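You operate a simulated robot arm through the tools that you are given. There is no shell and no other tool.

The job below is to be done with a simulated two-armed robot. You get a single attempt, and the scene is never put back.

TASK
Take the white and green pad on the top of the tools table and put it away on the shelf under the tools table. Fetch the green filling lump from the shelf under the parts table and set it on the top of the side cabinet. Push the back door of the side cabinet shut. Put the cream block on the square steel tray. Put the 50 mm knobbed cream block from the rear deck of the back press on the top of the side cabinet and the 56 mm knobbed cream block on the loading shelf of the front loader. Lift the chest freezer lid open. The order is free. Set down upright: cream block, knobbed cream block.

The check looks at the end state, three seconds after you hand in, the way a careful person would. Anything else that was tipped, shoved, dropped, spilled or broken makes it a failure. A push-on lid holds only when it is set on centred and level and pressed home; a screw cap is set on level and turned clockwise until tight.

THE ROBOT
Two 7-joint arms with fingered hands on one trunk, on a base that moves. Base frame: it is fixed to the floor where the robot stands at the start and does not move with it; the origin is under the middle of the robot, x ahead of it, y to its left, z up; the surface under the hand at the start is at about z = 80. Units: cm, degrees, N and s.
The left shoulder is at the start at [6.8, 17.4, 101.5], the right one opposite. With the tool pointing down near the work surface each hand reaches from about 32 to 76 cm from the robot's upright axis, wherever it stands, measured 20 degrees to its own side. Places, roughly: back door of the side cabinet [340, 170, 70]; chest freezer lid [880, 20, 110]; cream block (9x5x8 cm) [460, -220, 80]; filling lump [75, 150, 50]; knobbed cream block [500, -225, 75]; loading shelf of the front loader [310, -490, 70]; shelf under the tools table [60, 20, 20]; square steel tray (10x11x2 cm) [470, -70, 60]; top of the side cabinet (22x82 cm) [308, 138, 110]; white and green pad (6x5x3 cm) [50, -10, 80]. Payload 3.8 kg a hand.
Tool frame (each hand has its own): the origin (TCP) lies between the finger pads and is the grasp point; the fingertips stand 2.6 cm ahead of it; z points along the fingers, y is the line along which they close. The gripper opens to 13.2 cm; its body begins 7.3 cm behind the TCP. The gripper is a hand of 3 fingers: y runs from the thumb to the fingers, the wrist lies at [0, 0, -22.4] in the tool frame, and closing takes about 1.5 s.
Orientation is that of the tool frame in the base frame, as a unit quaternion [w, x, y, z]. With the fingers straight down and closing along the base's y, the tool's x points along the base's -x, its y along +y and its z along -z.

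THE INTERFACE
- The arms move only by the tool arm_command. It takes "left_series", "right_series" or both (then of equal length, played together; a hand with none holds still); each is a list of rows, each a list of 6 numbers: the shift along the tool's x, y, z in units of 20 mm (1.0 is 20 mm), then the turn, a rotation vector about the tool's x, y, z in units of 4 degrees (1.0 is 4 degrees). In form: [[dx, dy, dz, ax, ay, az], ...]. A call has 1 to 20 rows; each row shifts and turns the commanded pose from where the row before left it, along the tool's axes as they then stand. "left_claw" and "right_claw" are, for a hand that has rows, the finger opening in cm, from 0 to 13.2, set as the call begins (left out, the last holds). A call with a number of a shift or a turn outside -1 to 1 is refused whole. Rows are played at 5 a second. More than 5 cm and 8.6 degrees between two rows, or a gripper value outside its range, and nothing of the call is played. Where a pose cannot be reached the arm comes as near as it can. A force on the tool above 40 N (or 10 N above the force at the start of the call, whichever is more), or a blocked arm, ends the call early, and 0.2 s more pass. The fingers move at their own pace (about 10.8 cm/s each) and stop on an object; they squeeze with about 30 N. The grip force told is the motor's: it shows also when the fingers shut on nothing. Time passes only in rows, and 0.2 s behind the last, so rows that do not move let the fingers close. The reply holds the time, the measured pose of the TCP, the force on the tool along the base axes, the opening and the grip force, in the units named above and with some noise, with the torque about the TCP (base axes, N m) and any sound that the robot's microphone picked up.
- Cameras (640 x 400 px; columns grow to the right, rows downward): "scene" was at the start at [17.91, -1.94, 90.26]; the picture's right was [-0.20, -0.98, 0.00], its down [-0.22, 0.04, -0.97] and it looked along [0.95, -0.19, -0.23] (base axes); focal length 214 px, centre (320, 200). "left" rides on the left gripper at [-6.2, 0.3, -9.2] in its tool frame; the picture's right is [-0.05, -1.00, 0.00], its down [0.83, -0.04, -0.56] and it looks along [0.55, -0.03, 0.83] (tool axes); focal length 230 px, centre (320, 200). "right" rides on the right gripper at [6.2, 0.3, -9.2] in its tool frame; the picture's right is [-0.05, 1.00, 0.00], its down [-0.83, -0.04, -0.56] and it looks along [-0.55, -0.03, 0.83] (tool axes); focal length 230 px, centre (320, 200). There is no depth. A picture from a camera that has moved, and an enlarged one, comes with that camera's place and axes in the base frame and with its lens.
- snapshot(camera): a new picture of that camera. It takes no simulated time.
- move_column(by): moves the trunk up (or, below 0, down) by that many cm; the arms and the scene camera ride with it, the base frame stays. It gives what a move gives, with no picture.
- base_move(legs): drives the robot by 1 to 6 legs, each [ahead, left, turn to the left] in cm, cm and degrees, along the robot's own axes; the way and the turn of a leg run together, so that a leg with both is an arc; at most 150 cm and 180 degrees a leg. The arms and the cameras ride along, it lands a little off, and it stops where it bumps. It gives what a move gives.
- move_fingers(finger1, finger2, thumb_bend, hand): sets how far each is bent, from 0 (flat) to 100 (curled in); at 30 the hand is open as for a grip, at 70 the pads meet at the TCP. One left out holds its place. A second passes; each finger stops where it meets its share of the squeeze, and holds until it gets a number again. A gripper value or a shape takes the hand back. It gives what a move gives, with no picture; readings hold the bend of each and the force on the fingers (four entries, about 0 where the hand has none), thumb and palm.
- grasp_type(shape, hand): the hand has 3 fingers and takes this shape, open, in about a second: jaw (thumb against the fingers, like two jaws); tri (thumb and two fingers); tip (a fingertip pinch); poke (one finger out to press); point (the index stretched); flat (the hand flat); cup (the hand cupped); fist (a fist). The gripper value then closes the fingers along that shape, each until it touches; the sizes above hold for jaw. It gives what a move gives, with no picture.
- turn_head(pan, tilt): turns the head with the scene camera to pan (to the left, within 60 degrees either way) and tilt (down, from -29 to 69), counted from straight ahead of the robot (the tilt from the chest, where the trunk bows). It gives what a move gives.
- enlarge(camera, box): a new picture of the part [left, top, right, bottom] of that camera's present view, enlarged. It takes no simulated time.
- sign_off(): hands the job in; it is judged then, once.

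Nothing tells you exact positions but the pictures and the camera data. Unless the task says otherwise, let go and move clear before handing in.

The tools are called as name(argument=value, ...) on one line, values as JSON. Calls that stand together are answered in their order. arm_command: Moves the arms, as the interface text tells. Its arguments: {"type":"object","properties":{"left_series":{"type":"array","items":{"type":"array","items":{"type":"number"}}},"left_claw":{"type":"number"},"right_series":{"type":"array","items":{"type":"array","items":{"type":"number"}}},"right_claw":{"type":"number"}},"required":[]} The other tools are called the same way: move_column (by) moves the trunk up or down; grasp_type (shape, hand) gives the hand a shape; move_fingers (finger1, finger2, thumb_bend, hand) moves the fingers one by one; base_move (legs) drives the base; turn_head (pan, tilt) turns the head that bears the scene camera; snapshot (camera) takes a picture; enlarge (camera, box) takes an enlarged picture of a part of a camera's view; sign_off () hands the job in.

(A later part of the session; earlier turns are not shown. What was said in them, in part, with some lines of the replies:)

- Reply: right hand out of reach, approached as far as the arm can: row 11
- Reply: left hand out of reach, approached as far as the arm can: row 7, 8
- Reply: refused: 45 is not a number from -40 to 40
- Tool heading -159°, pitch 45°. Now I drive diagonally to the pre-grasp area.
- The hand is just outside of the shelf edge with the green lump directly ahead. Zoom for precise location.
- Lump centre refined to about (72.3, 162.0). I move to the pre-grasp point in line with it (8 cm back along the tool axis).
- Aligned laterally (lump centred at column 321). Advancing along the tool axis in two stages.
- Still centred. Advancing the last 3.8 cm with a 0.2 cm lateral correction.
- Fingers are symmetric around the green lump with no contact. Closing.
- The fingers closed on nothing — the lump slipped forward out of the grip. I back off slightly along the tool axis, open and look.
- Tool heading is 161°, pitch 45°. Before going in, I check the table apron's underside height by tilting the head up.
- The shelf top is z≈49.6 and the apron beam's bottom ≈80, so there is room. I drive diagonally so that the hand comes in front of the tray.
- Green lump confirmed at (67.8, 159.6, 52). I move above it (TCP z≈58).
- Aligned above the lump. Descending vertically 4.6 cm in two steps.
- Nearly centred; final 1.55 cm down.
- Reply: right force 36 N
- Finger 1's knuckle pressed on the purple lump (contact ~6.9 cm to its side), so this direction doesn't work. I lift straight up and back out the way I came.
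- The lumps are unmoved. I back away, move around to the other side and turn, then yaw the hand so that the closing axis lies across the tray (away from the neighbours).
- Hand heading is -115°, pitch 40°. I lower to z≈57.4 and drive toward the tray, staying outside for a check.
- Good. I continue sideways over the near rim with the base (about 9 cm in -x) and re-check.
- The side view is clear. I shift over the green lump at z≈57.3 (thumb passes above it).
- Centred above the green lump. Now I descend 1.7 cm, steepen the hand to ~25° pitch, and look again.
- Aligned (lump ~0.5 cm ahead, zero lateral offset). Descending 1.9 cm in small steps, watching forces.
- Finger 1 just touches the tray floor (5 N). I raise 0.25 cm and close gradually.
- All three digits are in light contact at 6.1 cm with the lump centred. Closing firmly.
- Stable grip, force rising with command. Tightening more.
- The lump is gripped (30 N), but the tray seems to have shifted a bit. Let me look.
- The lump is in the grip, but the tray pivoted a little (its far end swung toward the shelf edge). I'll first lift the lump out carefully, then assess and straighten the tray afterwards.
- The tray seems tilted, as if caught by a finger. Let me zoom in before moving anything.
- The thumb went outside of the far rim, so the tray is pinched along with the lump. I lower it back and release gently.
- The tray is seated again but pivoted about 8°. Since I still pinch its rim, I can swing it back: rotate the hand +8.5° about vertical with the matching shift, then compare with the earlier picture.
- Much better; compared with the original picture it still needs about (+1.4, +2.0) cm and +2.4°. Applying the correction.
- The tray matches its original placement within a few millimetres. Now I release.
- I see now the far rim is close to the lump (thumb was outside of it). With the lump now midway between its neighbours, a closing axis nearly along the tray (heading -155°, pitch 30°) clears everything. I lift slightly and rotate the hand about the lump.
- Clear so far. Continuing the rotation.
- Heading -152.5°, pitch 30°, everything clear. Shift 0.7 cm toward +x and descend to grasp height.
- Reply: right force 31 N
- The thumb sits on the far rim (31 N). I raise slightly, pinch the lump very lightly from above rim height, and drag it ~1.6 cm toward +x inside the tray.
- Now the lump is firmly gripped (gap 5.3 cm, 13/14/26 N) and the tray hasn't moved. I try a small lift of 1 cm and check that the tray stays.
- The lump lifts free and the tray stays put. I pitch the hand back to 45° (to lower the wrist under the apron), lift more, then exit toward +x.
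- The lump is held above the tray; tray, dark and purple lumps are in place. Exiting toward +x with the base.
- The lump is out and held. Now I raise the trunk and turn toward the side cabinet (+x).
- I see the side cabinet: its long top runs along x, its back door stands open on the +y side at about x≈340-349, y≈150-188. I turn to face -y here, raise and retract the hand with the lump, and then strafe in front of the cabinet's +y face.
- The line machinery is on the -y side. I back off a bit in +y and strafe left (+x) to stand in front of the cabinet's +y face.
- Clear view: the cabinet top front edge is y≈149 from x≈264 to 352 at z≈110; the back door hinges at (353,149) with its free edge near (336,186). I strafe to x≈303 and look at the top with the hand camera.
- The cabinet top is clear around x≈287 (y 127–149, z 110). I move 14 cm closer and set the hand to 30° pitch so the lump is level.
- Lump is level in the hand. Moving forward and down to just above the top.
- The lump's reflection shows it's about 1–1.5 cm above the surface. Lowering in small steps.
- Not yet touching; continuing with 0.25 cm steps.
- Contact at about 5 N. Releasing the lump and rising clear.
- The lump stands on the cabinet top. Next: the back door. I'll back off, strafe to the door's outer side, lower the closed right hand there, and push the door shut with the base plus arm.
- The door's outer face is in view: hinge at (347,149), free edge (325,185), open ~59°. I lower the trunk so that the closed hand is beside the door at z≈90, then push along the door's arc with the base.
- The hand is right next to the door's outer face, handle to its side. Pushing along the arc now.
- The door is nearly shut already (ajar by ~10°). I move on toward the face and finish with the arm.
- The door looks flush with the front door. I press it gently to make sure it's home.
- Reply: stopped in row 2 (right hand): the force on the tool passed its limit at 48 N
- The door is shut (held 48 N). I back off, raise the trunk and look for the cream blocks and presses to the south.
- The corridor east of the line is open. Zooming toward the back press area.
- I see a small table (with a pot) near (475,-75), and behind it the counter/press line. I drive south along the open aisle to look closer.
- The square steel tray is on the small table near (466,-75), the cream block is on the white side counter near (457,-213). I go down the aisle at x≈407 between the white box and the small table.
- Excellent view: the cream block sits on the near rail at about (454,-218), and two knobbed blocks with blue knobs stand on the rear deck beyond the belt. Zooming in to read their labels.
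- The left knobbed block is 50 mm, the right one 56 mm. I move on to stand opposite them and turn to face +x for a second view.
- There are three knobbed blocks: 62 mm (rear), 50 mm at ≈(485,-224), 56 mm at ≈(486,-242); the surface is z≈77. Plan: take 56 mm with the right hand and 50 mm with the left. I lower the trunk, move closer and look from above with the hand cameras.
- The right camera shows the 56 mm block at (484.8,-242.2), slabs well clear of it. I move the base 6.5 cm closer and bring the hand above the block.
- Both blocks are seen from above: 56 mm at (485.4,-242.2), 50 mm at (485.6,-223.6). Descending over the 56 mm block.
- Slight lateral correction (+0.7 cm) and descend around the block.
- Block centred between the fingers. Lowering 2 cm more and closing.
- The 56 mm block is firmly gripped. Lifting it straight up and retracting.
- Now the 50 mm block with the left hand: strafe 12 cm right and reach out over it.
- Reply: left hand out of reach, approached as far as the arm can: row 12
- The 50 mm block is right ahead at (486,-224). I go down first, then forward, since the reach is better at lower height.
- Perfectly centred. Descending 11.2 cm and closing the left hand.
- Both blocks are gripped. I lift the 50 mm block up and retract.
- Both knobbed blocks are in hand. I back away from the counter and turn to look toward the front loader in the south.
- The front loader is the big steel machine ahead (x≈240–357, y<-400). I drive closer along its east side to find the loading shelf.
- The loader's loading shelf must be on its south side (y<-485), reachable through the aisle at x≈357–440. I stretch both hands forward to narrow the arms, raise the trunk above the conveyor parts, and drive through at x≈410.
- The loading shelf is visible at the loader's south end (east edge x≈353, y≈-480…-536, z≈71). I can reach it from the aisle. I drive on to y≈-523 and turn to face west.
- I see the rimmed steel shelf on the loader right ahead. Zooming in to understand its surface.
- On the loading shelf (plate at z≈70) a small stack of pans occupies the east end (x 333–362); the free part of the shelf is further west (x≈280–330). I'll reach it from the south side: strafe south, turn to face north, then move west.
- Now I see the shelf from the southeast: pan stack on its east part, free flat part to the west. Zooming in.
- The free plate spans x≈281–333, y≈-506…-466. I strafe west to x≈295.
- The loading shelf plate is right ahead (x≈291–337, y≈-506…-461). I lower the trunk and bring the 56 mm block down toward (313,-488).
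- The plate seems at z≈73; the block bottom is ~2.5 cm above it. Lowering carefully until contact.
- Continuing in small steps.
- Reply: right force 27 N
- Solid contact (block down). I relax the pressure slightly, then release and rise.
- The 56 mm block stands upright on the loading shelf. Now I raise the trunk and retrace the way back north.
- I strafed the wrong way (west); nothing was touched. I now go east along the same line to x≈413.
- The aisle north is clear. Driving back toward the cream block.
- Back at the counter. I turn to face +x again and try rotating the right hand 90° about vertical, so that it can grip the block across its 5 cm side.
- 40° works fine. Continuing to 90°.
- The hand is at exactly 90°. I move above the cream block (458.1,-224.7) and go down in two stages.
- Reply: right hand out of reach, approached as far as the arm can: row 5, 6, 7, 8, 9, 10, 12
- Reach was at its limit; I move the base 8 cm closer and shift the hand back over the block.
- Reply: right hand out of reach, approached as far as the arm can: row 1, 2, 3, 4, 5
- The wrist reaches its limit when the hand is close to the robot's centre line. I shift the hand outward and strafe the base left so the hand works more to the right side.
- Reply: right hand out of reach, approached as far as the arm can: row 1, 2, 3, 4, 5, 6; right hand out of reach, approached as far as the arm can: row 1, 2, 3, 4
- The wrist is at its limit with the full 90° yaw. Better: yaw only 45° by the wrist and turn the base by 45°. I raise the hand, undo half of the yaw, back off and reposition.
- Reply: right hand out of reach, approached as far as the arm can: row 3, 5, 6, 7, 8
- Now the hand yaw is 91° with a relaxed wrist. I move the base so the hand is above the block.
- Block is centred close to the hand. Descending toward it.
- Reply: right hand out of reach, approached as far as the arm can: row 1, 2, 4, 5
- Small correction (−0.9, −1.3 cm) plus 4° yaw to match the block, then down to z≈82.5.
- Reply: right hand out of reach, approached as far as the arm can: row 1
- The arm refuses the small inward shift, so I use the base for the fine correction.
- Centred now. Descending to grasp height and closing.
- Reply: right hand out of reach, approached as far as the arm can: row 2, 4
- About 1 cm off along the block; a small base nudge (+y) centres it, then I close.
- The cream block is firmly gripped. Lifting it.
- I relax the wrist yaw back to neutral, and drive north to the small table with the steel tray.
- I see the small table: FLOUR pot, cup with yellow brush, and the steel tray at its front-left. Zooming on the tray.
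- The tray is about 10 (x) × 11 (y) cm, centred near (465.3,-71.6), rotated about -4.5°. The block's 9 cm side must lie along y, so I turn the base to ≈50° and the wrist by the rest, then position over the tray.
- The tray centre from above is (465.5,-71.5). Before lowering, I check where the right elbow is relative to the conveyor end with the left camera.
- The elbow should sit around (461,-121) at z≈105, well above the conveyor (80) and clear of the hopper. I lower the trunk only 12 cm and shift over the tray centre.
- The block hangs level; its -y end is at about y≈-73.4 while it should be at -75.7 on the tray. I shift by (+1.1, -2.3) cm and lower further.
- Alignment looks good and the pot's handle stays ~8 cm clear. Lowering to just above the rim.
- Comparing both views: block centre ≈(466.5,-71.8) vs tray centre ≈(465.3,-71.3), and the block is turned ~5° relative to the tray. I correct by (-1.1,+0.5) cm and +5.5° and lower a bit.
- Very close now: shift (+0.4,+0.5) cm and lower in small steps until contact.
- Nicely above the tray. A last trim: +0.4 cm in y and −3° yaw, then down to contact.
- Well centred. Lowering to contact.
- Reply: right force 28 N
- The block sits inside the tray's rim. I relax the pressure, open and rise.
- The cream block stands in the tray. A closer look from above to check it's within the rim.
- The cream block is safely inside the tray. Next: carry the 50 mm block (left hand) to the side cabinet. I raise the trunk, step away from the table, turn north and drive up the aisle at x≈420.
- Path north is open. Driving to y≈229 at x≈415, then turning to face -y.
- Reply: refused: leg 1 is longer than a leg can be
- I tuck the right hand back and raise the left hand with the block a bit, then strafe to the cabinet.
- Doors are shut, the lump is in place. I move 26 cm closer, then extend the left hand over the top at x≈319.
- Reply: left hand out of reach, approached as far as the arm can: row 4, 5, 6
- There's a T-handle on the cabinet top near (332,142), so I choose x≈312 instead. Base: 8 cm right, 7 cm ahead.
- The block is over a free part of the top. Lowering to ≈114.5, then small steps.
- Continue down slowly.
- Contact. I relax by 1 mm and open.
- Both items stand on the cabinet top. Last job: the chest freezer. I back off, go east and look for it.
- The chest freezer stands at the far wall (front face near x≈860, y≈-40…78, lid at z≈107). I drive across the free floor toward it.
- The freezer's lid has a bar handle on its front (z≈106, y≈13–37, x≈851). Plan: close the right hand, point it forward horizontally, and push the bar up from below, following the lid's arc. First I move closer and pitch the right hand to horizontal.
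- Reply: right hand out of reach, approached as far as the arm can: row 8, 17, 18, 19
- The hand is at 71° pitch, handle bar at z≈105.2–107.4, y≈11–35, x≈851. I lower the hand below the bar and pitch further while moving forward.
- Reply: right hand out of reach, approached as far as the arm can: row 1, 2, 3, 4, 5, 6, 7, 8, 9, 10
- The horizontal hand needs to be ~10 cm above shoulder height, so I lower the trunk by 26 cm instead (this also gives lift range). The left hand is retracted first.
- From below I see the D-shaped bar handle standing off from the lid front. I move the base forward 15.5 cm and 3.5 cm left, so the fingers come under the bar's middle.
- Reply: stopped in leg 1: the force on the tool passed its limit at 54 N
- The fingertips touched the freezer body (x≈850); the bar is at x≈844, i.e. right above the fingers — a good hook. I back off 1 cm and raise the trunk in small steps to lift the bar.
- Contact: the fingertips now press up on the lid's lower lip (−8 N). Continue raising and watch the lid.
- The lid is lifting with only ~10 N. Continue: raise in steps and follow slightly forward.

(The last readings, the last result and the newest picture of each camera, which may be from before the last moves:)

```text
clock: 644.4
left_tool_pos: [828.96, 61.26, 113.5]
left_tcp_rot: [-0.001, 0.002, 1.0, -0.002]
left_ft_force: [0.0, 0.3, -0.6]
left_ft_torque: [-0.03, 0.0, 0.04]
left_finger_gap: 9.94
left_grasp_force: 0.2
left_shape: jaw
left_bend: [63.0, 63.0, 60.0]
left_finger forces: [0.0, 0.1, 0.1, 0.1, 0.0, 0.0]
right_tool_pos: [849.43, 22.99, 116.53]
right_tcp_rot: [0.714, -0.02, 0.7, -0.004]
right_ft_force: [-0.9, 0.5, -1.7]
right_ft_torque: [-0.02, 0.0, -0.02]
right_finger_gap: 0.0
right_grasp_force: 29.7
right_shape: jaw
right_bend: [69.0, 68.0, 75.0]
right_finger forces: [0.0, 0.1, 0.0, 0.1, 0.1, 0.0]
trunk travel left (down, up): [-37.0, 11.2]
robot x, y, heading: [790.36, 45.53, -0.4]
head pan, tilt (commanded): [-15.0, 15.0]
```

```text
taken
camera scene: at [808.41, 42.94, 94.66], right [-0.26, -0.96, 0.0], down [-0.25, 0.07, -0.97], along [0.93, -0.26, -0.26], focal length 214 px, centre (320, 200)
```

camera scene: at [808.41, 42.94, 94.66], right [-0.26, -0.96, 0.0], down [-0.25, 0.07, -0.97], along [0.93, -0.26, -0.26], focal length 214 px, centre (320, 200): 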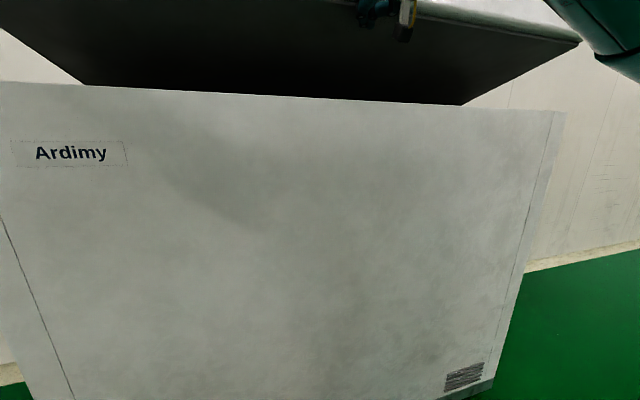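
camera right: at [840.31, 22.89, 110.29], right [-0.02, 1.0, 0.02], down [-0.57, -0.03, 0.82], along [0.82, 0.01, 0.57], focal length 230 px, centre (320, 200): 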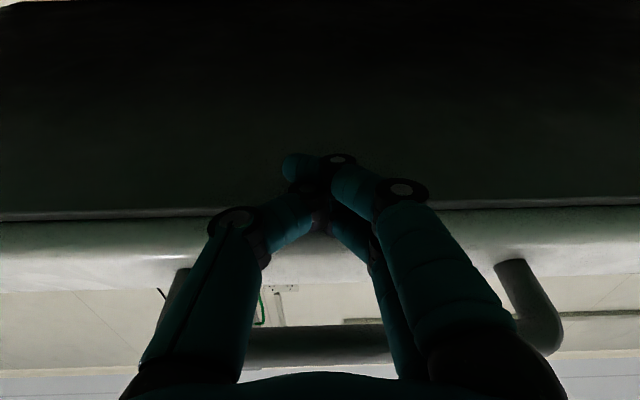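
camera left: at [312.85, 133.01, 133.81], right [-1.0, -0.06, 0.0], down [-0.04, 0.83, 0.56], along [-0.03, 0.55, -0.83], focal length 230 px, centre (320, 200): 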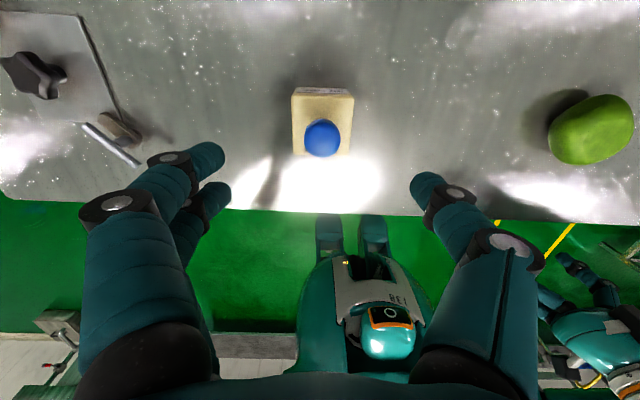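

The lid rises nicely with very little force. Continuing up and forward.

base_move(legs=[[4, 0, 0]])

move_column(by=6)

base_move(legs=[[5, 0, 0]])

move_column(by=5)

snapshot(camera="right")

snapshot(camera="scene")

```text
clock: 645.3
left_tool_pos: [833.02, 61.33, 113.62]
left_tcp_rot: [-0.001, 0.003, 1.0, -0.002]
left_ft_force: [1.3, 0.3, 0.5]
left_ft_torque: [0.01, -0.01, 0.03]
left_finger_gap: 9.97
left_grasp_force: 0.0
left_shape: jaw
left_bend: [63.0, 63.0, 60.0]
left_finger forces: [0.0, 0.0, 0.1, 0.1, 0.0, 0.0]
right_tool_pos: [853.29, 22.84, 116.62]
right_tcp_rot: [0.714, -0.021, 0.7, -0.004]
right_ft_force: [-4.1, 0.0, -3.7]
right_ft_torque: [0.03, -0.02, -0.01]
right_finger_gap: 0.0
right_grasp_force: 30.1
right_shape: jaw
right_bend: [69.0, 70.0, 75.0]
right_finger forces: [0.0, 0.0, 0.1, 0.0, 0.0, 0.1]
trunk travel left (down, up): [-37.0, 11.2]
robot x, y, heading: [794.27, 45.72, -0.5]
head pan, tilt (commanded): [-15.0, 15.0]
```

```text
clock: 646.3
left_tool_pos: [833.03, 61.3, 119.53]
left_tcp_rot: [-0.001, 0.003, 1.0, -0.002]
left_ft_force: [0.2, 0.3, 0.0]
left_ft_torque: [0.02, -0.01, -0.01]
left_finger_gap: 9.96
left_grasp_force: 0.0
left_shape: jaw
left_bend: [63.0, 63.0, 60.0]
left_finger forces: [0.0, 0.0, 0.1, 0.1, 0.0, 0.0]
right_tool_pos: [852.36, 22.93, 124.97]
right_tcp_rot: [0.727, -0.02, 0.687, -0.006]
right_ft_force: [0.3, -0.7, 0.0]
right_ft_torque: [0.01, -0.05, 0.0]
right_finger_gap: 0.01
right_grasp_force: 30.0
right_shape: jaw
right_bend: [69.0, 68.0, 75.0]
right_finger forces: [0.0, 0.0, 0.0, 0.0, 0.0, 0.0]
trunk travel left (down, up): [-43.0, 5.2]
robot x, y, heading: [794.05, 45.49, -0.5]
head pan, tilt (commanded): [-15.0, 15.0]
```

```text
clock: 647.2
left_tool_pos: [837.97, 61.32, 119.55]
left_tcp_rot: [0.0, 0.003, 1.0, -0.002]
left_ft_force: [0.6, 0.0, 0.1]
left_ft_torque: [0.02, 0.04, -0.01]
left_finger_gap: 9.97
left_grasp_force: 0.1
left_shape: jaw
left_bend: [63.0, 63.0, 60.0]
left_finger forces: [0.1, 0.1, 0.0, 0.0, 0.0, 0.0]
right_tool_pos: [857.45, 22.97, 124.76]
right_tcp_rot: [0.726, -0.02, 0.687, -0.005]
right_ft_force: [-1.5, 1.0, -1.3]
right_ft_torque: [0.04, 0.0, -0.01]
right_finger_gap: 0.01
right_grasp_force: 29.9
right_shape: jaw
right_bend: [69.0, 69.0, 75.0]
right_finger forces: [0.0, 0.1, 0.0, 0.0, 0.0, 0.1]
trunk travel left (down, up): [-43.0, 5.2]
robot x, y, heading: [799.46, 45.41, -0.2]
head pan, tilt (commanded): [-15.0, 15.0]
```

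```text
clock: 648.1
left_tool_pos: [838.1, 61.27, 124.46]
left_tcp_rot: [-0.002, 0.002, 1.0, -0.002]
left_ft_force: [-0.1, -0.3, 0.3]
left_ft_torque: [0.01, 0.04, -0.02]
left_finger_gap: 9.95
left_grasp_force: 0.0
left_shape: jaw
left_bend: [63.0, 63.0, 60.0]
left_finger forces: [0.0, 0.0, 0.0, 0.0, 0.1, 0.0]
right_tool_pos: [851.18, 22.88, 139.74]
right_tcp_rot: [0.784, -0.019, 0.62, -0.008]
right_ft_force: [0.4, -0.8, -0.6]
right_ft_torque: [-0.01, -0.04, 0.01]
right_finger_gap: 0.0
right_grasp_force: 29.9
right_shape: jaw
right_bend: [69.0, 68.0, 75.0]
right_finger forces: [0.1, 0.0, 0.0, 0.0, 0.0, 0.1]
trunk travel left (down, up): [-48.0, 0.2]
robot x, y, heading: [799.2, 45.74, -0.5]
head pan, tilt (commanded): [-15.0, 15.0]
```

```text
taken
camera right: at [843.59, 22.79, 131.61], right [-0.03, 1.0, 0.01], down [-0.73, -0.03, 0.68], along [0.68, 0.01, 0.73], focal length 230 px, centre (320, 200)
```

right: 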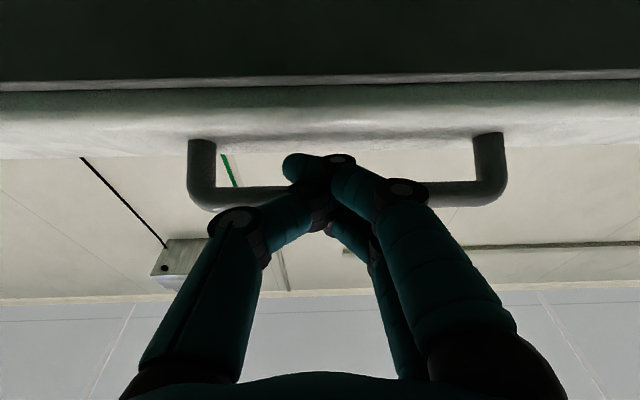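

```text
taken
camera scene: at [818.83, 42.88, 109.04], right [-0.26, -0.96, 0.0], down [-0.25, 0.07, -0.97], along [0.93, -0.25, -0.26], focal length 214 px, centre (320, 200)
```

scene: 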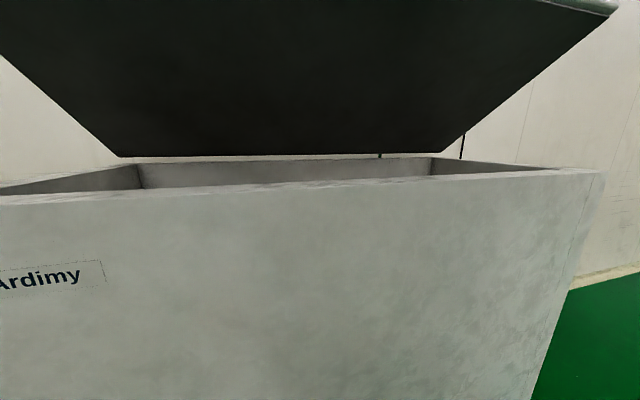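

The lid is at roughly 39° and stays by itself; the force on the hand is near zero. I continue pushing it up and back with the arm along the arc.

arm_command(right_series=[[-0.618, 0, 0.79, 0, 0, 0], [-0.618, 0, 0.79, 0, 0, 0], [-0.618, 0, 0.79, 0, 0, 0], [-0.58, 0, 0.82, 0, 0, 0], [0, 0, 0, 0, 0, 0]])

snapshot(camera="right")

snapshot(camera="scene")

```text
clock: 649.3
left_tool_pos: [837.99, 61.17, 124.57]
left_tcp_rot: [0.001, 0.003, 1.0, -0.002]
left_ft_force: [-0.2, -0.2, 0.0]
left_ft_torque: [-0.02, -0.01, 0.01]
left_finger_gap: 9.96
left_grasp_force: 0.1
left_shape: jaw
left_bend: [63.0, 63.0, 60.0]
left_finger forces: [0.0, 0.0, 0.0, 0.1, 0.0, 0.1]
right_tool_pos: [856.18, 23.12, 145.98]
right_tcp_rot: [0.783, -0.021, 0.621, -0.007]
right_ft_force: [0.0, -0.4, -0.4]
right_ft_torque: [0.01, 0.0, -0.04]
right_finger_gap: 0.02
right_grasp_force: 29.6
right_shape: jaw
right_bend: [69.0, 68.0, 75.0]
right_finger forces: [0.0, 0.0, 0.0, 0.0, 0.0, 0.1]
trunk travel left (down, up): [-48.0, 0.2]
robot x, y, heading: [798.86, 45.55, -0.2]
head pan, tilt (commanded): [-15.0, 15.0]
```

```text
taken
camera right: at [848.64, 23.11, 137.86], right [-0.03, 1.0, 0.01], down [-0.73, -0.03, 0.68], along [0.68, 0.01, 0.73], focal length 230 px, centre (320, 200)
```

right: 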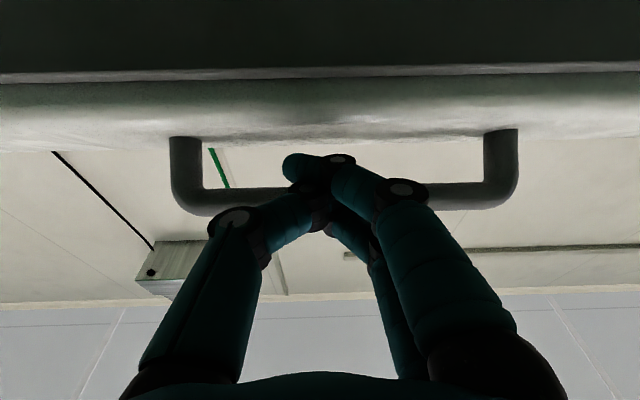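

```text
taken
camera scene: at [818.76, 42.88, 109.05], right [-0.26, -0.96, 0.0], down [-0.25, 0.07, -0.97], along [0.93, -0.25, -0.26], focal length 214 px, centre (320, 200)
```

scene: 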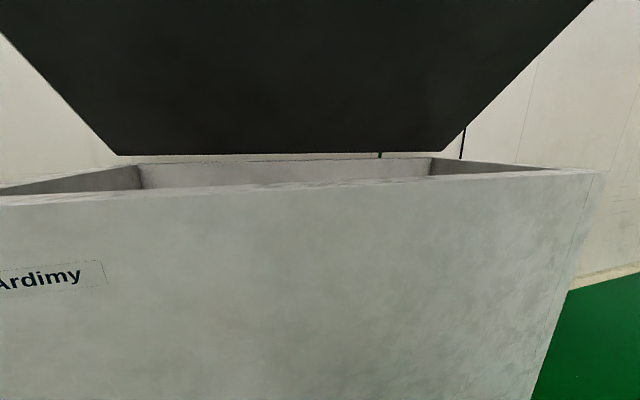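

The lid keeps opening (~46°). Continuing along the arc, using the base for part of the forward motion.

arm_command(right_series=[[-0.51, 0, 0.857, 0, 0, 0], [-0.51, 0, 0.857, 0, 0, 0], [-0.51, 0, 0.857, 0, 0, 0], [-0.45, 0, 0.88, 0, 0, 0], [0, 0, 0, 0, 0, 0]])

base_move(legs=[[5, 0, 0]])

arm_command(right_series=[[-0.6, 0, 0.7, 0, 0, 0], [-0.6, 0, 0.7, 0, 0, 0], [0, 0, 0, 0, 0, 0]])

snapshot(camera="right")

snapshot(camera="scene")

```text
clock: 650.5
left_tool_pos: [837.88, 61.16, 124.57]
left_tcp_rot: [0.0, 0.003, 1.0, -0.002]
left_ft_force: [-0.5, -0.2, 0.1]
left_ft_torque: [-0.04, -0.01, 0.03]
left_finger_gap: 9.97
left_grasp_force: 0.0
left_shape: jaw
left_bend: [63.0, 63.0, 60.0]
left_finger forces: [0.0, 0.0, 0.0, 0.0, 0.1, 0.1]
right_tool_pos: [862.03, 23.67, 151.38]
right_tcp_rot: [0.784, -0.021, 0.62, -0.007]
right_ft_force: [-0.7, 0.4, -0.1]
right_ft_torque: [0.0, 0.0, -0.02]
right_finger_gap: 0.01
right_grasp_force: 29.8
right_shape: jaw
right_bend: [69.0, 69.0, 75.0]
right_finger forces: [0.0, 0.1, 0.1, 0.0, 0.0, 0.0]
trunk travel left (down, up): [-48.0, 0.2]
robot x, y, heading: [799.14, 45.66, -0.1]
head pan, tilt (commanded): [-15.0, 15.0]
```

```text
clock: 651.5
left_tool_pos: [842.31, 61.37, 124.97]
left_tcp_rot: [0.005, 0.002, 1.0, -0.003]
left_ft_force: [0.3, 0.9, 1.1]
left_ft_torque: [-0.03, 0.03, -0.02]
left_finger_gap: 9.97
left_grasp_force: 0.1
left_shape: jaw
left_bend: [63.0, 63.0, 60.0]
left_finger forces: [0.1, 0.0, 0.0, 0.0, 0.0, 0.0]
right_tool_pos: [865.42, 23.91, 153.03]
right_tcp_rot: [0.794, -0.023, 0.608, -0.005]
right_ft_force: [-26.4, 0.1, 27.6]
right_ft_torque: [-0.46, -0.34, -0.35]
right_finger_gap: 0.0
right_grasp_force: 30.1
right_shape: jaw
right_bend: [72.0, 69.0, 75.0]
right_finger forces: [45.4, 0.1, 0.0, 0.0, 0.0, 0.0]
trunk travel left (down, up): [-48.0, 0.2]
robot x, y, heading: [803.99, 45.61, -0.2]
head pan, tilt (commanded): [-15.0, 15.0]
```

```text
clock: 652.3
left_tool_pos: [842.81, 61.12, 124.49]
left_tcp_rot: [-0.001, 0.002, 1.0, -0.002]
left_ft_force: [0.5, 0.5, 0.7]
left_ft_torque: [0.0, -0.01, -0.02]
left_finger_gap: 9.97
left_grasp_force: 0.0
left_shape: jaw
left_bend: [63.0, 63.0, 60.0]
left_finger forces: [0.0, 0.0, 0.1, 0.1, 0.0, 0.0]
right_tool_pos: [868.38, 23.88, 155.43]
right_tcp_rot: [0.791, -0.022, 0.611, -0.006]
right_ft_force: [-5.5, -0.4, 5.9]
right_ft_torque: [-0.12, -0.09, -0.12]
right_finger_gap: 0.01
right_grasp_force: 30.3
right_shape: jaw
right_bend: [70.0, 68.0, 75.0]
right_finger forces: [16.5, 0.0, 0.1, 0.0, 0.0, 0.0]
trunk travel left (down, up): [-48.0, 0.2]
robot x, y, heading: [804.19, 45.52, -0.2]
head pan, tilt (commanded): [-15.0, 15.0]
```

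```text
taken
camera right: at [861.0, 23.68, 147.19], right [-0.03, 1.0, 0.01], down [-0.75, -0.03, 0.67], along [0.67, 0.02, 0.75], focal length 230 px, centre (320, 200)
```

right: 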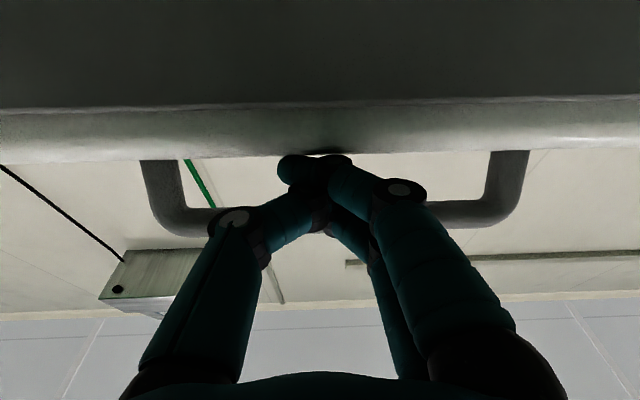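

```text
taken
camera scene: at [823.67, 42.87, 109.06], right [-0.26, -0.96, 0.0], down [-0.25, 0.07, -0.97], along [0.93, -0.25, -0.26], focal length 214 px, centre (320, 200)
```

scene: 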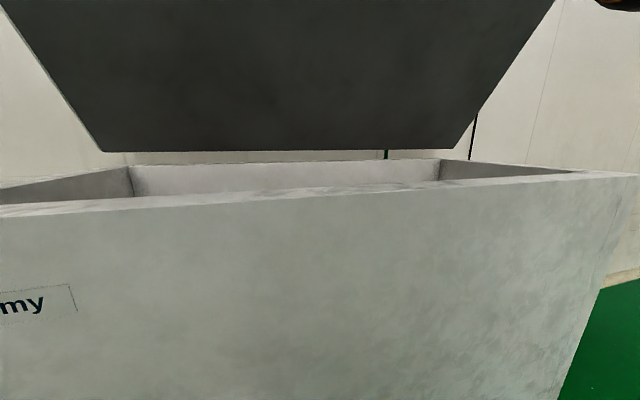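

The lid is now at ≈58°; the fingertips press on its front edge, which doesn't turn it further. I lower the hand below the lid's edge and push against its underside instead.

arm_command(right_series=[[0.8, 0, -0.5, 0, 0, 0], [0.968, 0, -0.252, 0, 0, 0], [0.968, 0, -0.252, 0, 0, 0], [0.968, 0, -0.252, 0, 0, 0], [0.968, 0, -0.252, 0, 0, 0], [0.5, 0, -0.13, 0, 0, 0], [0, 0, 0, 0, 0, 0]])

snapshot(camera="right")

turn_head(pan=-15, tilt=8)

snapshot(camera="scene")

```text
clock: 653.0
left_tool_pos: [842.64, 61.36, 124.58]
left_tcp_rot: [0.0, 0.003, 1.0, -0.002]
left_ft_force: [1.2, 0.4, -0.1]
left_ft_torque: [0.03, 0.05, -0.01]
left_finger_gap: 9.96
left_grasp_force: 0.1
left_shape: jaw
left_bend: [63.0, 63.0, 60.0]
left_finger forces: [0.0, 0.0, 0.1, 0.0, 0.0, 0.1]
right_tool_pos: [866.12, 24.01, 153.57]
right_tcp_rot: [0.809, -0.026, 0.588, -0.001]
right_ft_force: [-18.2, 1.3, 20.6]
right_ft_torque: [-0.36, -0.3, -0.25]
right_finger_gap: 0.0
right_grasp_force: 29.8
right_shape: jaw
right_bend: [71.0, 69.0, 75.0]
right_finger forces: [36.7, 0.0, 0.0, 0.0, 0.1, 0.0]
trunk travel left (down, up): [-48.0, 0.2]
robot x, y, heading: [803.92, 45.34, -0.3]
head pan, tilt (commanded): [-15.0, 15.0]
stopped in row 3 (right hand): the force on the tool passed its limit at 43 N (the readings are from after the stop); the commanded pose is now the measured one
```

```text
taken
camera right: at [859.25, 23.71, 144.84], right [-0.05, 1.0, 0.01], down [-0.78, -0.04, 0.62], along [0.62, 0.02, 0.78], focal length 230 px, centre (320, 200)
```

right: 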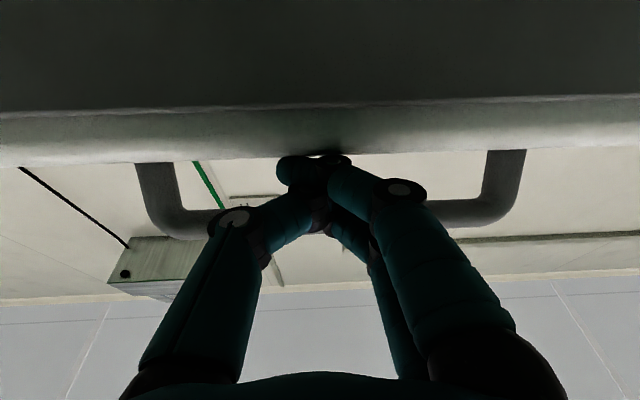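

```text
clock: 653.7
left_tool_pos: [842.36, 61.29, 124.86]
left_tcp_rot: [0.004, 0.003, 1.0, -0.003]
left_ft_force: [-0.2, 0.3, -0.3]
left_ft_torque: [-0.04, 0.0, -0.01]
left_finger_gap: 9.95
left_grasp_force: 0.0
left_shape: jaw
left_bend: [63.0, 63.0, 60.0]
left_finger forces: [0.1, 0.0, 0.0, 0.1, 0.1, 0.0]
right_tool_pos: [865.97, 24.03, 153.38]
right_tcp_rot: [0.806, -0.025, 0.591, -0.001]
right_ft_force: [-19.3, 0.7, 24.7]
right_ft_torque: [-0.43, -0.44, -0.23]
right_finger_gap: 0.0
right_grasp_force: 29.9
right_shape: jaw
right_bend: [71.0, 69.0, 75.0]
right_finger forces: [39.6, 0.1, 0.1, 0.0, 0.1, 0.0]
trunk travel left (down, up): [-48.0, 0.2]
robot x, y, heading: [804.33, 45.65, -0.3]
head pan, tilt (commanded): [-15.0, 8.0]
```

```text
taken
camera scene: at [823.2, 42.96, 110.32], right [-0.26, -0.96, 0.0], down [-0.13, 0.04, -0.99], along [0.96, -0.26, -0.13], focal length 214 px, centre (320, 200)
```

scene: 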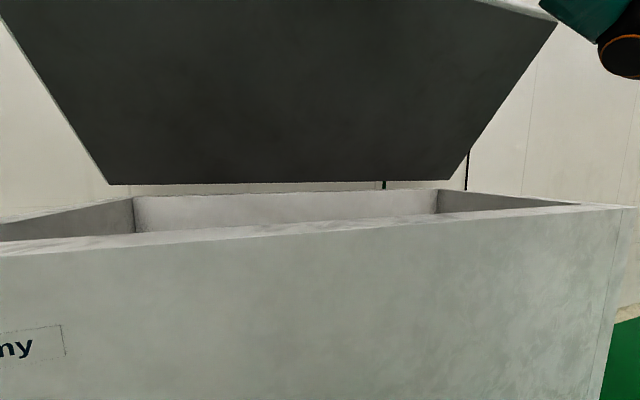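

The fingertips are against the lid's front face; I first retreat 8 cm, then go down 14 cm, and then forward under the lid.

arm_command(right_series=[[-0.296, 0, -0.955, 0, 0, 0], [-0.296, 0, -0.955, 0, 0, 0], [-0.296, 0, -0.955, 0, 0, 0], [-0.296, 0, -0.955, 0, 0, 0], [0, 0, 0, 0, 0, 0]])

snapshot(camera="right")

snapshot(camera="scene")

```text
clock: 654.9
left_tool_pos: [842.98, 61.26, 124.67]
left_tcp_rot: [0.0, 0.003, 1.0, -0.001]
left_ft_force: [0.1, -0.2, -0.5]
left_ft_torque: [0.03, -0.03, -0.01]
left_finger_gap: 10.0
left_grasp_force: 0.1
left_shape: jaw
left_bend: [63.0, 63.0, 60.0]
left_finger forces: [0.0, 0.0, 0.0, 0.0, 0.0, 0.1]
right_tool_pos: [859.24, 23.66, 152.42]
right_tcp_rot: [0.8, -0.025, 0.6, -0.001]
right_ft_force: [0.3, 0.2, 0.7]
right_ft_torque: [0.0, -0.03, 0.03]
right_finger_gap: 0.01
right_grasp_force: 30.1
right_shape: jaw
right_bend: [69.0, 68.0, 75.0]
right_finger forces: [0.0, 0.0, 0.1, 0.0, 0.1, 0.0]
trunk travel left (down, up): [-48.0, 0.2]
robot x, y, heading: [804.13, 45.48, -0.1]
head pan, tilt (commanded): [-15.0, 8.0]
```

```text
taken
camera right: at [852.11, 23.45, 143.91], right [-0.04, 1.0, 0.01], down [-0.76, -0.04, 0.64], along [0.64, 0.02, 0.77], focal length 230 px, centre (320, 200)
```

right: 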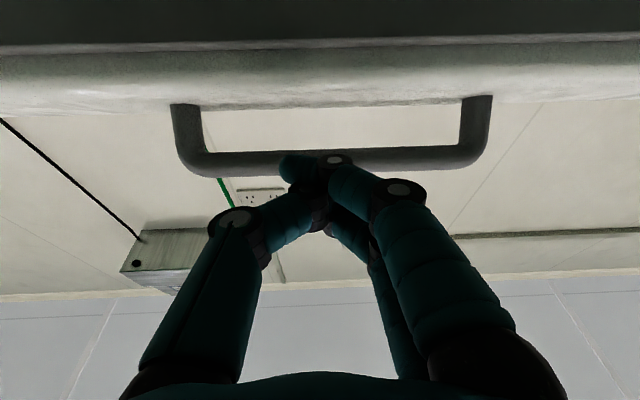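

```text
taken
camera scene: at [823.75, 42.88, 110.18], right [-0.26, -0.96, 0.0], down [-0.13, 0.04, -0.99], along [0.96, -0.26, -0.14], focal length 214 px, centre (320, 200)
```

scene: 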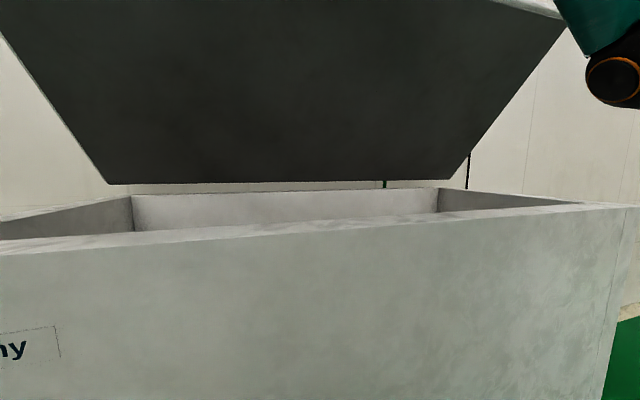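

Free again, the lid holds itself at ≈54°. Now down 14 cm, then forward under the lid.

arm_command(right_series=[[0.96, 0, -0.281, 0, 0, 0], [0.96, 0, -0.281, 0, 0, 0], [0.96, 0, -0.281, 0, 0, 0], [0.96, 0, -0.281, 0, 0, 0], [0.96, 0, -0.281, 0, 0, 0], [0.96, 0, -0.281, 0, 0, 0], [0.96, 0, -0.281, 0, 0, 0], [0, 0, 0, 0, 0, 0]])

base_move(legs=[[7, 0, 0]])

snapshot(camera="right")

snapshot(camera="scene")

```text
clock: 656.7
left_tool_pos: [843.02, 61.23, 124.52]
left_tcp_rot: [0.0, 0.003, 1.0, -0.002]
left_ft_force: [0.0, -0.3, -0.8]
left_ft_torque: [0.01, -0.01, 0.0]
left_finger_gap: 9.98
left_grasp_force: 0.0
left_shape: jaw
left_bend: [63.0, 63.0, 60.0]
left_finger forces: [0.0, 0.0, 0.0, 0.0, 0.0, 0.1]
right_tool_pos: [859.23, 23.21, 144.53]
right_tcp_rot: [0.8, -0.026, 0.6, -0.001]
right_ft_force: [0.3, 1.4, 0.9]
right_ft_torque: [0.0, 0.03, 0.03]
right_finger_gap: 0.03
right_grasp_force: 30.5
right_shape: jaw
right_bend: [69.0, 68.0, 75.0]
right_finger forces: [0.0, 0.1, 0.0, 0.0, 0.0, 0.1]
right hand out of reach, approached as far as the arm can: row 5, 6, 7
trunk travel left (down, up): [-48.0, 0.2]
robot x, y, heading: [804.18, 45.18, -0.5]
head pan, tilt (commanded): [-15.0, 8.0]
```

```text
clock: 657.7
left_tool_pos: [849.75, 61.24, 124.66]
left_tcp_rot: [0.0, 0.003, 1.0, -0.001]
left_ft_force: [0.4, 0.5, 0.6]
left_ft_torque: [0.03, 0.0, -0.01]
left_finger_gap: 9.98
left_grasp_force: 0.1
left_shape: jaw
left_bend: [63.0, 63.0, 60.0]
left_finger forces: [0.0, 0.0, 0.1, 0.0, 0.0, 0.0]
right_tool_pos: [865.91, 23.22, 144.57]
right_tcp_rot: [0.8, -0.025, 0.599, -0.001]
right_ft_force: [-0.1, -0.2, 0.3]
right_ft_torque: [0.0, 0.04, 0.0]
right_finger_gap: 0.02
right_grasp_force: 30.1
right_shape: jaw
right_bend: [69.0, 68.0, 75.0]
right_finger forces: [0.1, 0.0, 0.0, 0.0, 0.0, 0.1]
trunk travel left (down, up): [-48.0, 0.2]
robot x, y, heading: [810.97, 45.29, -0.1]
head pan, tilt (commanded): [-15.0, 8.0]
```

```text
taken
camera right: at [858.82, 22.93, 136.12], right [-0.04, 1.0, 0.01], down [-0.77, -0.04, 0.64], along [0.64, 0.02, 0.77], focal length 230 px, centre (320, 200)
```

right: 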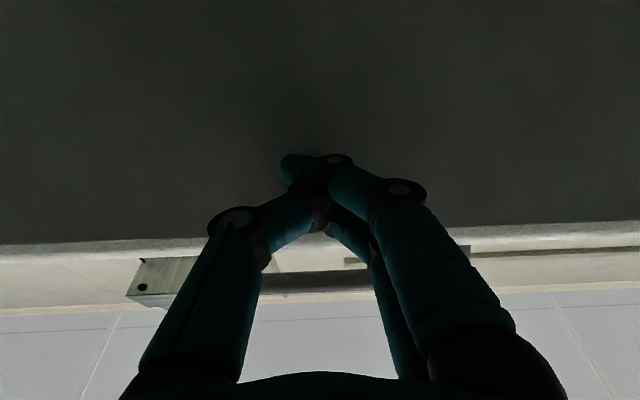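

```text
taken
camera scene: at [830.54, 42.84, 110.23], right [-0.26, -0.96, 0.0], down [-0.13, 0.04, -0.99], along [0.96, -0.26, -0.14], focal length 214 px, centre (320, 200)
```

scene: 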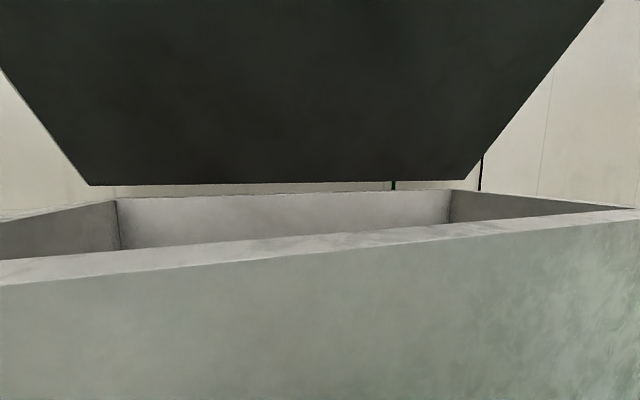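

The hand is now under the lid's front edge. Pushing along the opening direction.

arm_command(right_series=[[-0.35, 0, 0.937, 0, 0, 0], [-0.35, 0, 0.937, 0, 0, 0], [-0.35, 0, 0.937, 0, 0, 0], [-0.3, 0, 0.95, 0, 0, 0], [0, 0, 0, 0, 0, 0]])

snapshot(camera="right")

snapshot(camera="scene")

```text
clock: 658.9
left_tool_pos: [849.83, 61.15, 124.56]
left_tcp_rot: [-0.001, 0.003, 1.0, -0.002]
left_ft_force: [0.6, -0.8, -0.6]
left_ft_torque: [-0.03, 0.01, 0.02]
left_finger_gap: 9.97
left_grasp_force: 0.1
left_shape: jaw
left_bend: [63.0, 63.0, 60.0]
left_finger forces: [0.0, 0.1, 0.0, 0.0, 0.0, 0.0]
right_tool_pos: [872.47, 23.33, 149.23]
right_tcp_rot: [0.8, -0.025, 0.599, -0.001]
right_ft_force: [-0.4, -0.6, -0.7]
right_ft_torque: [0.0, -0.01, 0.0]
right_finger_gap: 0.0
right_grasp_force: 29.9
right_shape: jaw
right_bend: [69.0, 68.0, 75.0]
right_finger forces: [0.0, 0.0, 0.0, 0.0, 0.0, 0.0]
trunk travel left (down, up): [-48.0, 0.2]
robot x, y, heading: [810.85, 45.14, -0.2]
head pan, tilt (commanded): [-15.0, 8.0]
```

```text
taken
camera right: at [865.34, 23.13, 140.78], right [-0.04, 1.0, 0.01], down [-0.77, -0.04, 0.64], along [0.64, 0.02, 0.77], focal length 230 px, centre (320, 200)
```

right: 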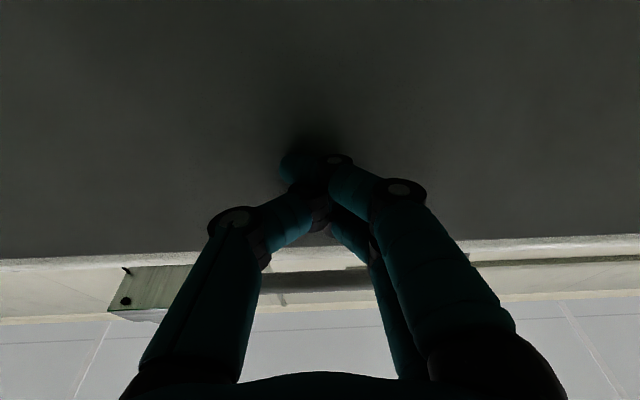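

```text
taken
camera scene: at [830.54, 42.82, 110.2], right [-0.26, -0.96, 0.0], down [-0.13, 0.04, -0.99], along [0.96, -0.26, -0.14], focal length 214 px, centre (320, 200)
```

scene: 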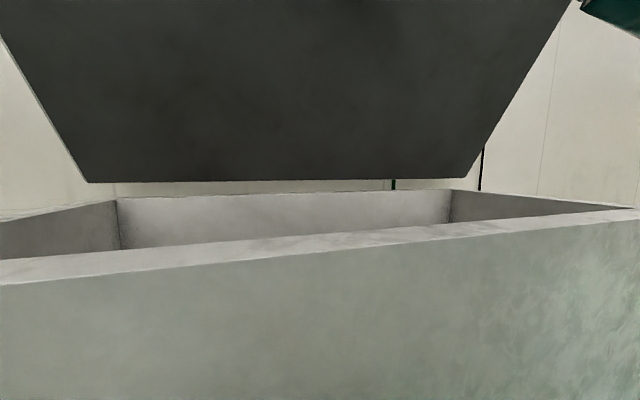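

It keeps turning. Continue pushing forward-up.

arm_command(right_series=[[-0.236, 0, 0.97, 0, 0, 0], [-0.236, 0, 0.97, 0, 0, 0], [-0.2, 0, 0.97, 0, 0, 0], [-0.15, 0, 0.98, 0, 0, 0], [0, 0, 0, 0, 0, 0]])

arm_command(right_series=[[-0.05, 0, 1, 0, 0, 0], [0, 0, 1, 0, 0, 0], [0.05, 0, 1, 0, 0, 0], [0, 0, 0, 0, 0, 0]])

snapshot(camera="right")

snapshot(camera="scene")

```text
clock: 660.1
left_tool_pos: [849.87, 61.15, 124.69]
left_tcp_rot: [0.0, 0.002, 1.0, -0.002]
left_ft_force: [-0.2, 0.7, 0.5]
left_ft_torque: [0.01, 0.01, -0.02]
left_finger_gap: 9.97
left_grasp_force: 0.1
left_shape: jaw
left_bend: [63.0, 63.0, 60.0]
left_finger forces: [0.0, 0.0, 0.0, 0.0, 0.1, 0.1]
right_tool_pos: [879.32, 23.72, 153.19]
right_tcp_rot: [0.801, -0.024, 0.599, -0.003]
right_ft_force: [-0.7, 0.6, 0.2]
right_ft_torque: [0.0, 0.01, -0.01]
right_finger_gap: 0.02
right_grasp_force: 29.9
right_shape: jaw
right_bend: [69.0, 69.0, 75.0]
right_finger forces: [0.0, 0.1, 0.1, 0.0, 0.0, 0.0]
trunk travel left (down, up): [-48.0, 0.2]
robot x, y, heading: [810.99, 44.95, -0.3]
head pan, tilt (commanded): [-15.0, 8.0]
```

```text
clock: 661.1
left_tool_pos: [849.78, 61.18, 124.51]
left_tcp_rot: [0.0, 0.002, 1.0, -0.002]
left_ft_force: [-0.4, 0.1, 0.3]
left_ft_torque: [0.05, -0.01, -0.01]
left_finger_gap: 9.95
left_grasp_force: 0.2
left_shape: jaw
left_bend: [63.0, 63.0, 60.0]
left_finger forces: [0.0, 0.0, 0.0, 0.0, 0.0, 0.0]
right_tool_pos: [885.19, 24.03, 154.76]
right_tcp_rot: [0.8, -0.026, 0.599, -0.001]
right_ft_force: [0.6, -0.9, 0.5]
right_ft_torque: [0.0, -0.03, 0.01]
right_finger_gap: 0.0
right_grasp_force: 29.9
right_shape: jaw
right_bend: [69.0, 68.0, 75.0]
right_finger forces: [0.0, 0.1, 0.0, 0.0, 0.1, 0.0]
trunk travel left (down, up): [-48.0, 0.2]
robot x, y, heading: [810.85, 45.25, -0.0]
head pan, tilt (commanded): [-15.0, 8.0]
```

```text
taken
camera right: at [878.14, 23.84, 146.3], right [-0.04, 1.0, 0.01], down [-0.77, -0.04, 0.64], along [0.64, 0.02, 0.77], focal length 230 px, centre (320, 200)
```

right: 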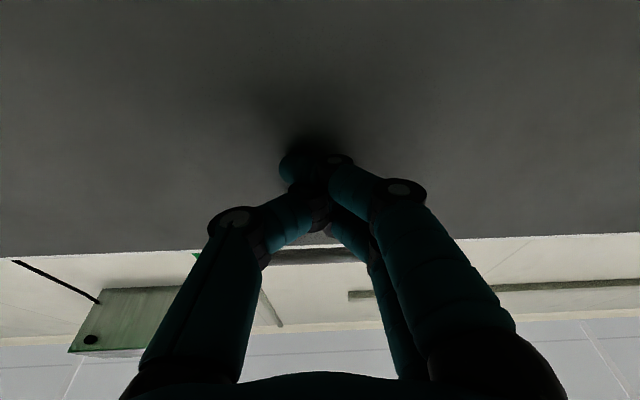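

```text
taken
camera scene: at [830.54, 42.81, 110.2], right [-0.26, -0.96, 0.0], down [-0.13, 0.04, -0.99], along [0.96, -0.26, -0.14], focal length 214 px, centre (320, 200)
```

scene: 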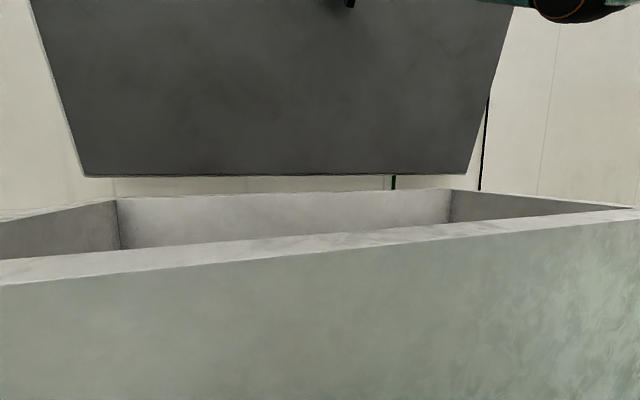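

The lid is at roughly 72°. Another 4 cm, then I retreat and check that it stays open.

arm_command(right_series=[[0.1, 0, 1, 0, 0, 0], [0.15, 0, 1, 0, 0, 0], [0.15, 0, 0.6, 0, 0, 0], [0, 0, 0, 0, 0, 0]])

snapshot(camera="scene")

arm_command(right_series=[[0.2, 0, -0.9, 0, 0, 0], [0.2, 0, -0.9, 0, 0, 0], [0.2, 0, -0.9, 0, 0, 0], [0.2, 0, -0.9, 0, 0, 0], [0, 0, 0, 0, 0, 0]])

snapshot(camera="scene")

```text
clock: 661.5
left_tool_pos: [849.5, 61.27, 124.89]
left_tcp_rot: [0.003, 0.003, 1.0, -0.003]
left_ft_force: [0.3, 0.2, -0.7]
left_ft_torque: [0.01, 0.03, -0.01]
left_finger_gap: 9.98
left_grasp_force: 0.1
left_shape: jaw
left_bend: [63.0, 63.0, 60.0]
left_finger forces: [0.0, 0.0, 0.0, 0.1, 0.0, 0.0]
right_tool_pos: [885.97, 24.25, 155.52]
right_tcp_rot: [0.802, -0.023, 0.597, -0.002]
right_ft_force: [-30.1, 0.3, -8.3]
right_ft_torque: [0.03, 0.24, -0.04]
right_finger_gap: 0.03
right_grasp_force: 30.4
right_shape: jaw
right_bend: [71.0, 70.0, 76.0]
right_finger forces: [15.3, 9.9, 0.1, 0.1, 42.4, 0.0]
trunk travel left (down, up): [-48.0, 0.2]
robot x, y, heading: [810.74, 45.68, -0.4]
head pan, tilt (commanded): [-15.0, 8.0]
stopped in row 1 (right hand): the force on the tool passed its limit at 52 N (the readings are from after the stop); the commanded pose is now the measured one
```

```text
taken
camera scene: at [830.29, 42.85, 110.28], right [-0.27, -0.96, 0.0], down [-0.13, 0.04, -0.99], along [0.95, -0.26, -0.14], focal length 214 px, centre (320, 200)
```

scene: 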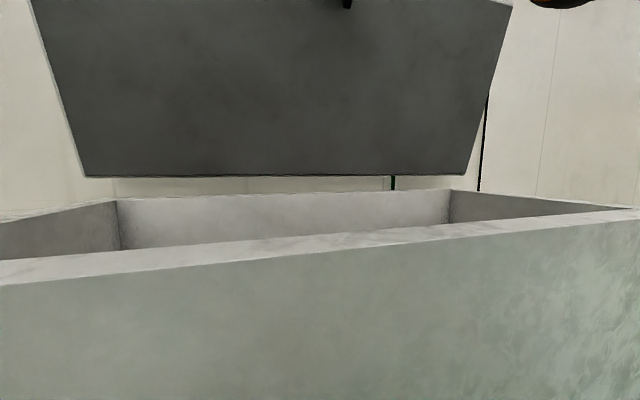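

```text
clock: 662.7
left_tool_pos: [849.81, 61.2, 124.62]
left_tcp_rot: [0.001, 0.004, 1.0, -0.002]
left_ft_force: [-0.1, -0.3, 0.2]
left_ft_torque: [-0.01, -0.04, 0.01]
left_finger_gap: 9.94
left_grasp_force: 0.0
left_shape: jaw
left_bend: [63.0, 63.0, 60.0]
left_finger forces: [0.0, 0.0, 0.0, 0.0, 0.0, 0.1]
right_tool_pos: [880.15, 23.9, 151.54]
right_tcp_rot: [0.8, -0.024, 0.6, -0.001]
right_ft_force: [-0.1, 0.0, 0.0]
right_ft_torque: [0.02, 0.03, -0.02]
right_finger_gap: 0.0
right_grasp_force: 30.1
right_shape: jaw
right_bend: [70.0, 69.0, 75.0]
right_finger forces: [0.0, 0.0, 0.0, 0.0, 0.0, 0.0]
trunk travel left (down, up): [-48.0, 0.2]
robot x, y, heading: [810.87, 45.13, -0.3]
head pan, tilt (commanded): [-15.0, 8.0]
```

```text
taken
camera scene: at [830.55, 42.85, 110.2], right [-0.27, -0.96, 0.0], down [-0.13, 0.04, -0.99], along [0.95, -0.26, -0.14], focal length 214 px, centre (320, 200)
```

scene: 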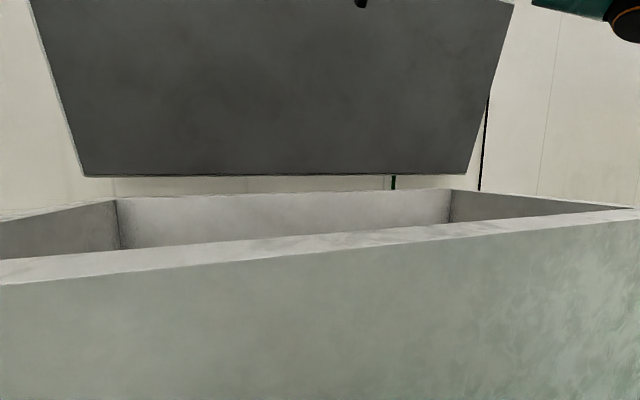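

The lid reached its stop (fully open) and stays there with the hand withdrawn. Now I back straight out and check from a distance.

base_move(legs=[[-70, 0, 0]])

turn_head(pan=0, tilt=12)

snapshot(camera="scene")

```text
clock: 666.5
left_tool_pos: [780.34, 61.66, 124.66]
left_tcp_rot: [0.0, 0.004, 1.0, -0.002]
left_ft_force: [0.4, 0.0, 0.4]
left_ft_torque: [-0.02, 0.03, -0.03]
left_finger_gap: 9.96
left_grasp_force: 0.1
left_shape: jaw
left_bend: [63.0, 63.0, 60.0]
left_finger forces: [0.0, 0.0, 0.0, 0.0, 0.0, 0.0]
right_tool_pos: [810.6, 24.17, 151.44]
right_tcp_rot: [0.799, -0.022, 0.601, -0.004]
right_ft_force: [-0.1, -0.3, -0.2]
right_ft_torque: [0.02, 0.0, 0.01]
right_finger_gap: 0.02
right_grasp_force: 30.0
right_shape: jaw
right_bend: [70.0, 69.0, 75.0]
right_finger forces: [0.1, 0.0, 0.0, 0.0, 0.0, 0.0]
trunk travel left (down, up): [-48.0, 0.2]
robot x, y, heading: [741.43, 46.22, -0.7]
head pan, tilt (commanded): [-15.0, 8.0]
```

```text
clock: 667.3
left_tool_pos: [780.46, 61.51, 124.43]
left_tcp_rot: [0.0, 0.005, 1.0, -0.001]
left_ft_force: [0.3, 0.1, 0.3]
left_ft_torque: [0.0, -0.01, 0.0]
left_finger_gap: 9.95
left_grasp_force: 0.1
left_shape: jaw
left_bend: [63.0, 63.0, 60.0]
left_finger forces: [0.0, 0.0, 0.0, 0.1, 0.0, 0.0]
right_tool_pos: [810.45, 24.32, 151.48]
right_tcp_rot: [0.8, -0.023, 0.599, -0.003]
right_ft_force: [-0.1, 0.1, -0.3]
right_ft_torque: [-0.02, 0.02, 0.02]
right_finger_gap: 0.0
right_grasp_force: 29.8
right_shape: jaw
right_bend: [70.0, 69.0, 75.0]
right_finger forces: [0.0, 0.0, 0.0, 0.0, 0.0, 0.0]
trunk travel left (down, up): [-48.0, 0.2]
robot x, y, heading: [741.34, 46.07, -0.5]
head pan, tilt (commanded): [0.0, 12.0]
```

```text
taken
camera scene: at [761.37, 45.71, 109.55], right [-0.01, -1.0, 0.0], down [-0.21, 0.0, -0.98], along [0.98, -0.01, -0.21], focal length 214 px, centre (320, 200)
```

scene: 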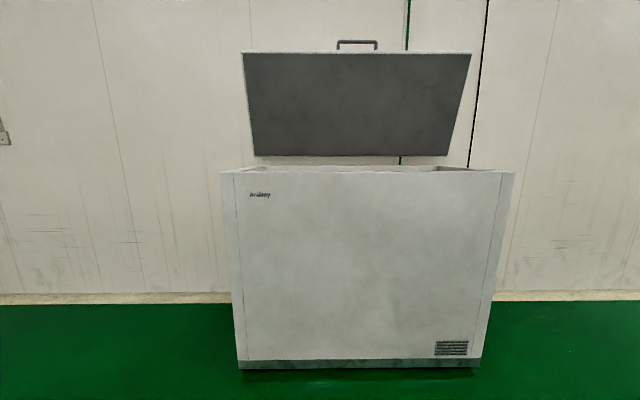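

Everything is in place: the freezer lid stands open on its stop, and I've checked the pad, lump, cream block, both knobbed blocks and the shut cabinet door in pictures along the way. Both hands are empty and clear, so I hand the job in.

sign_off()

```text
The job is handed in.
```

I finished all the jobs and handed in. I don't have the check's verdict. Along the way I bumped and moved a few other things, described below.

| Job | End state when last seen |
|---|---|
| White and green pad | Flat on the shelf under the tools table |
| Green filling lump | On the side cabinet top, near x 286, y 139 |
| Back door of the side cabinet | Shut flush with the front door |
| Cream block | Upright on the square steel tray, inside its rim |
| 50 mm knobbed block | Upright on the side cabinet top, near x 312, y 139 |
| 56 mm knobbed block | Upright on the loading shelf of the front loader |
| Chest freezer lid | Open against its stop, staying up by itself |

**Disturbed on the way:**
- **Lump tray on the parts table:** getting the green lump out took several tries. One try pinched the tray's rim and turned the tray about 8 degrees. I slid it back, and it matched its earlier picture to within about half a centimetre. The black and purple lumps stayed in it.
- **Purple lump:** a finger pressed on it at about 34 N; it did not visibly move.
- **Freezer body:** the fingertips bumped its front at about 54 N. I did not measure whether it moved, but it looked in place in the last picture.

I did not go back for a last look at the pad, the lump tray or the loader shelf before handing in. Both hands were empty and clear.
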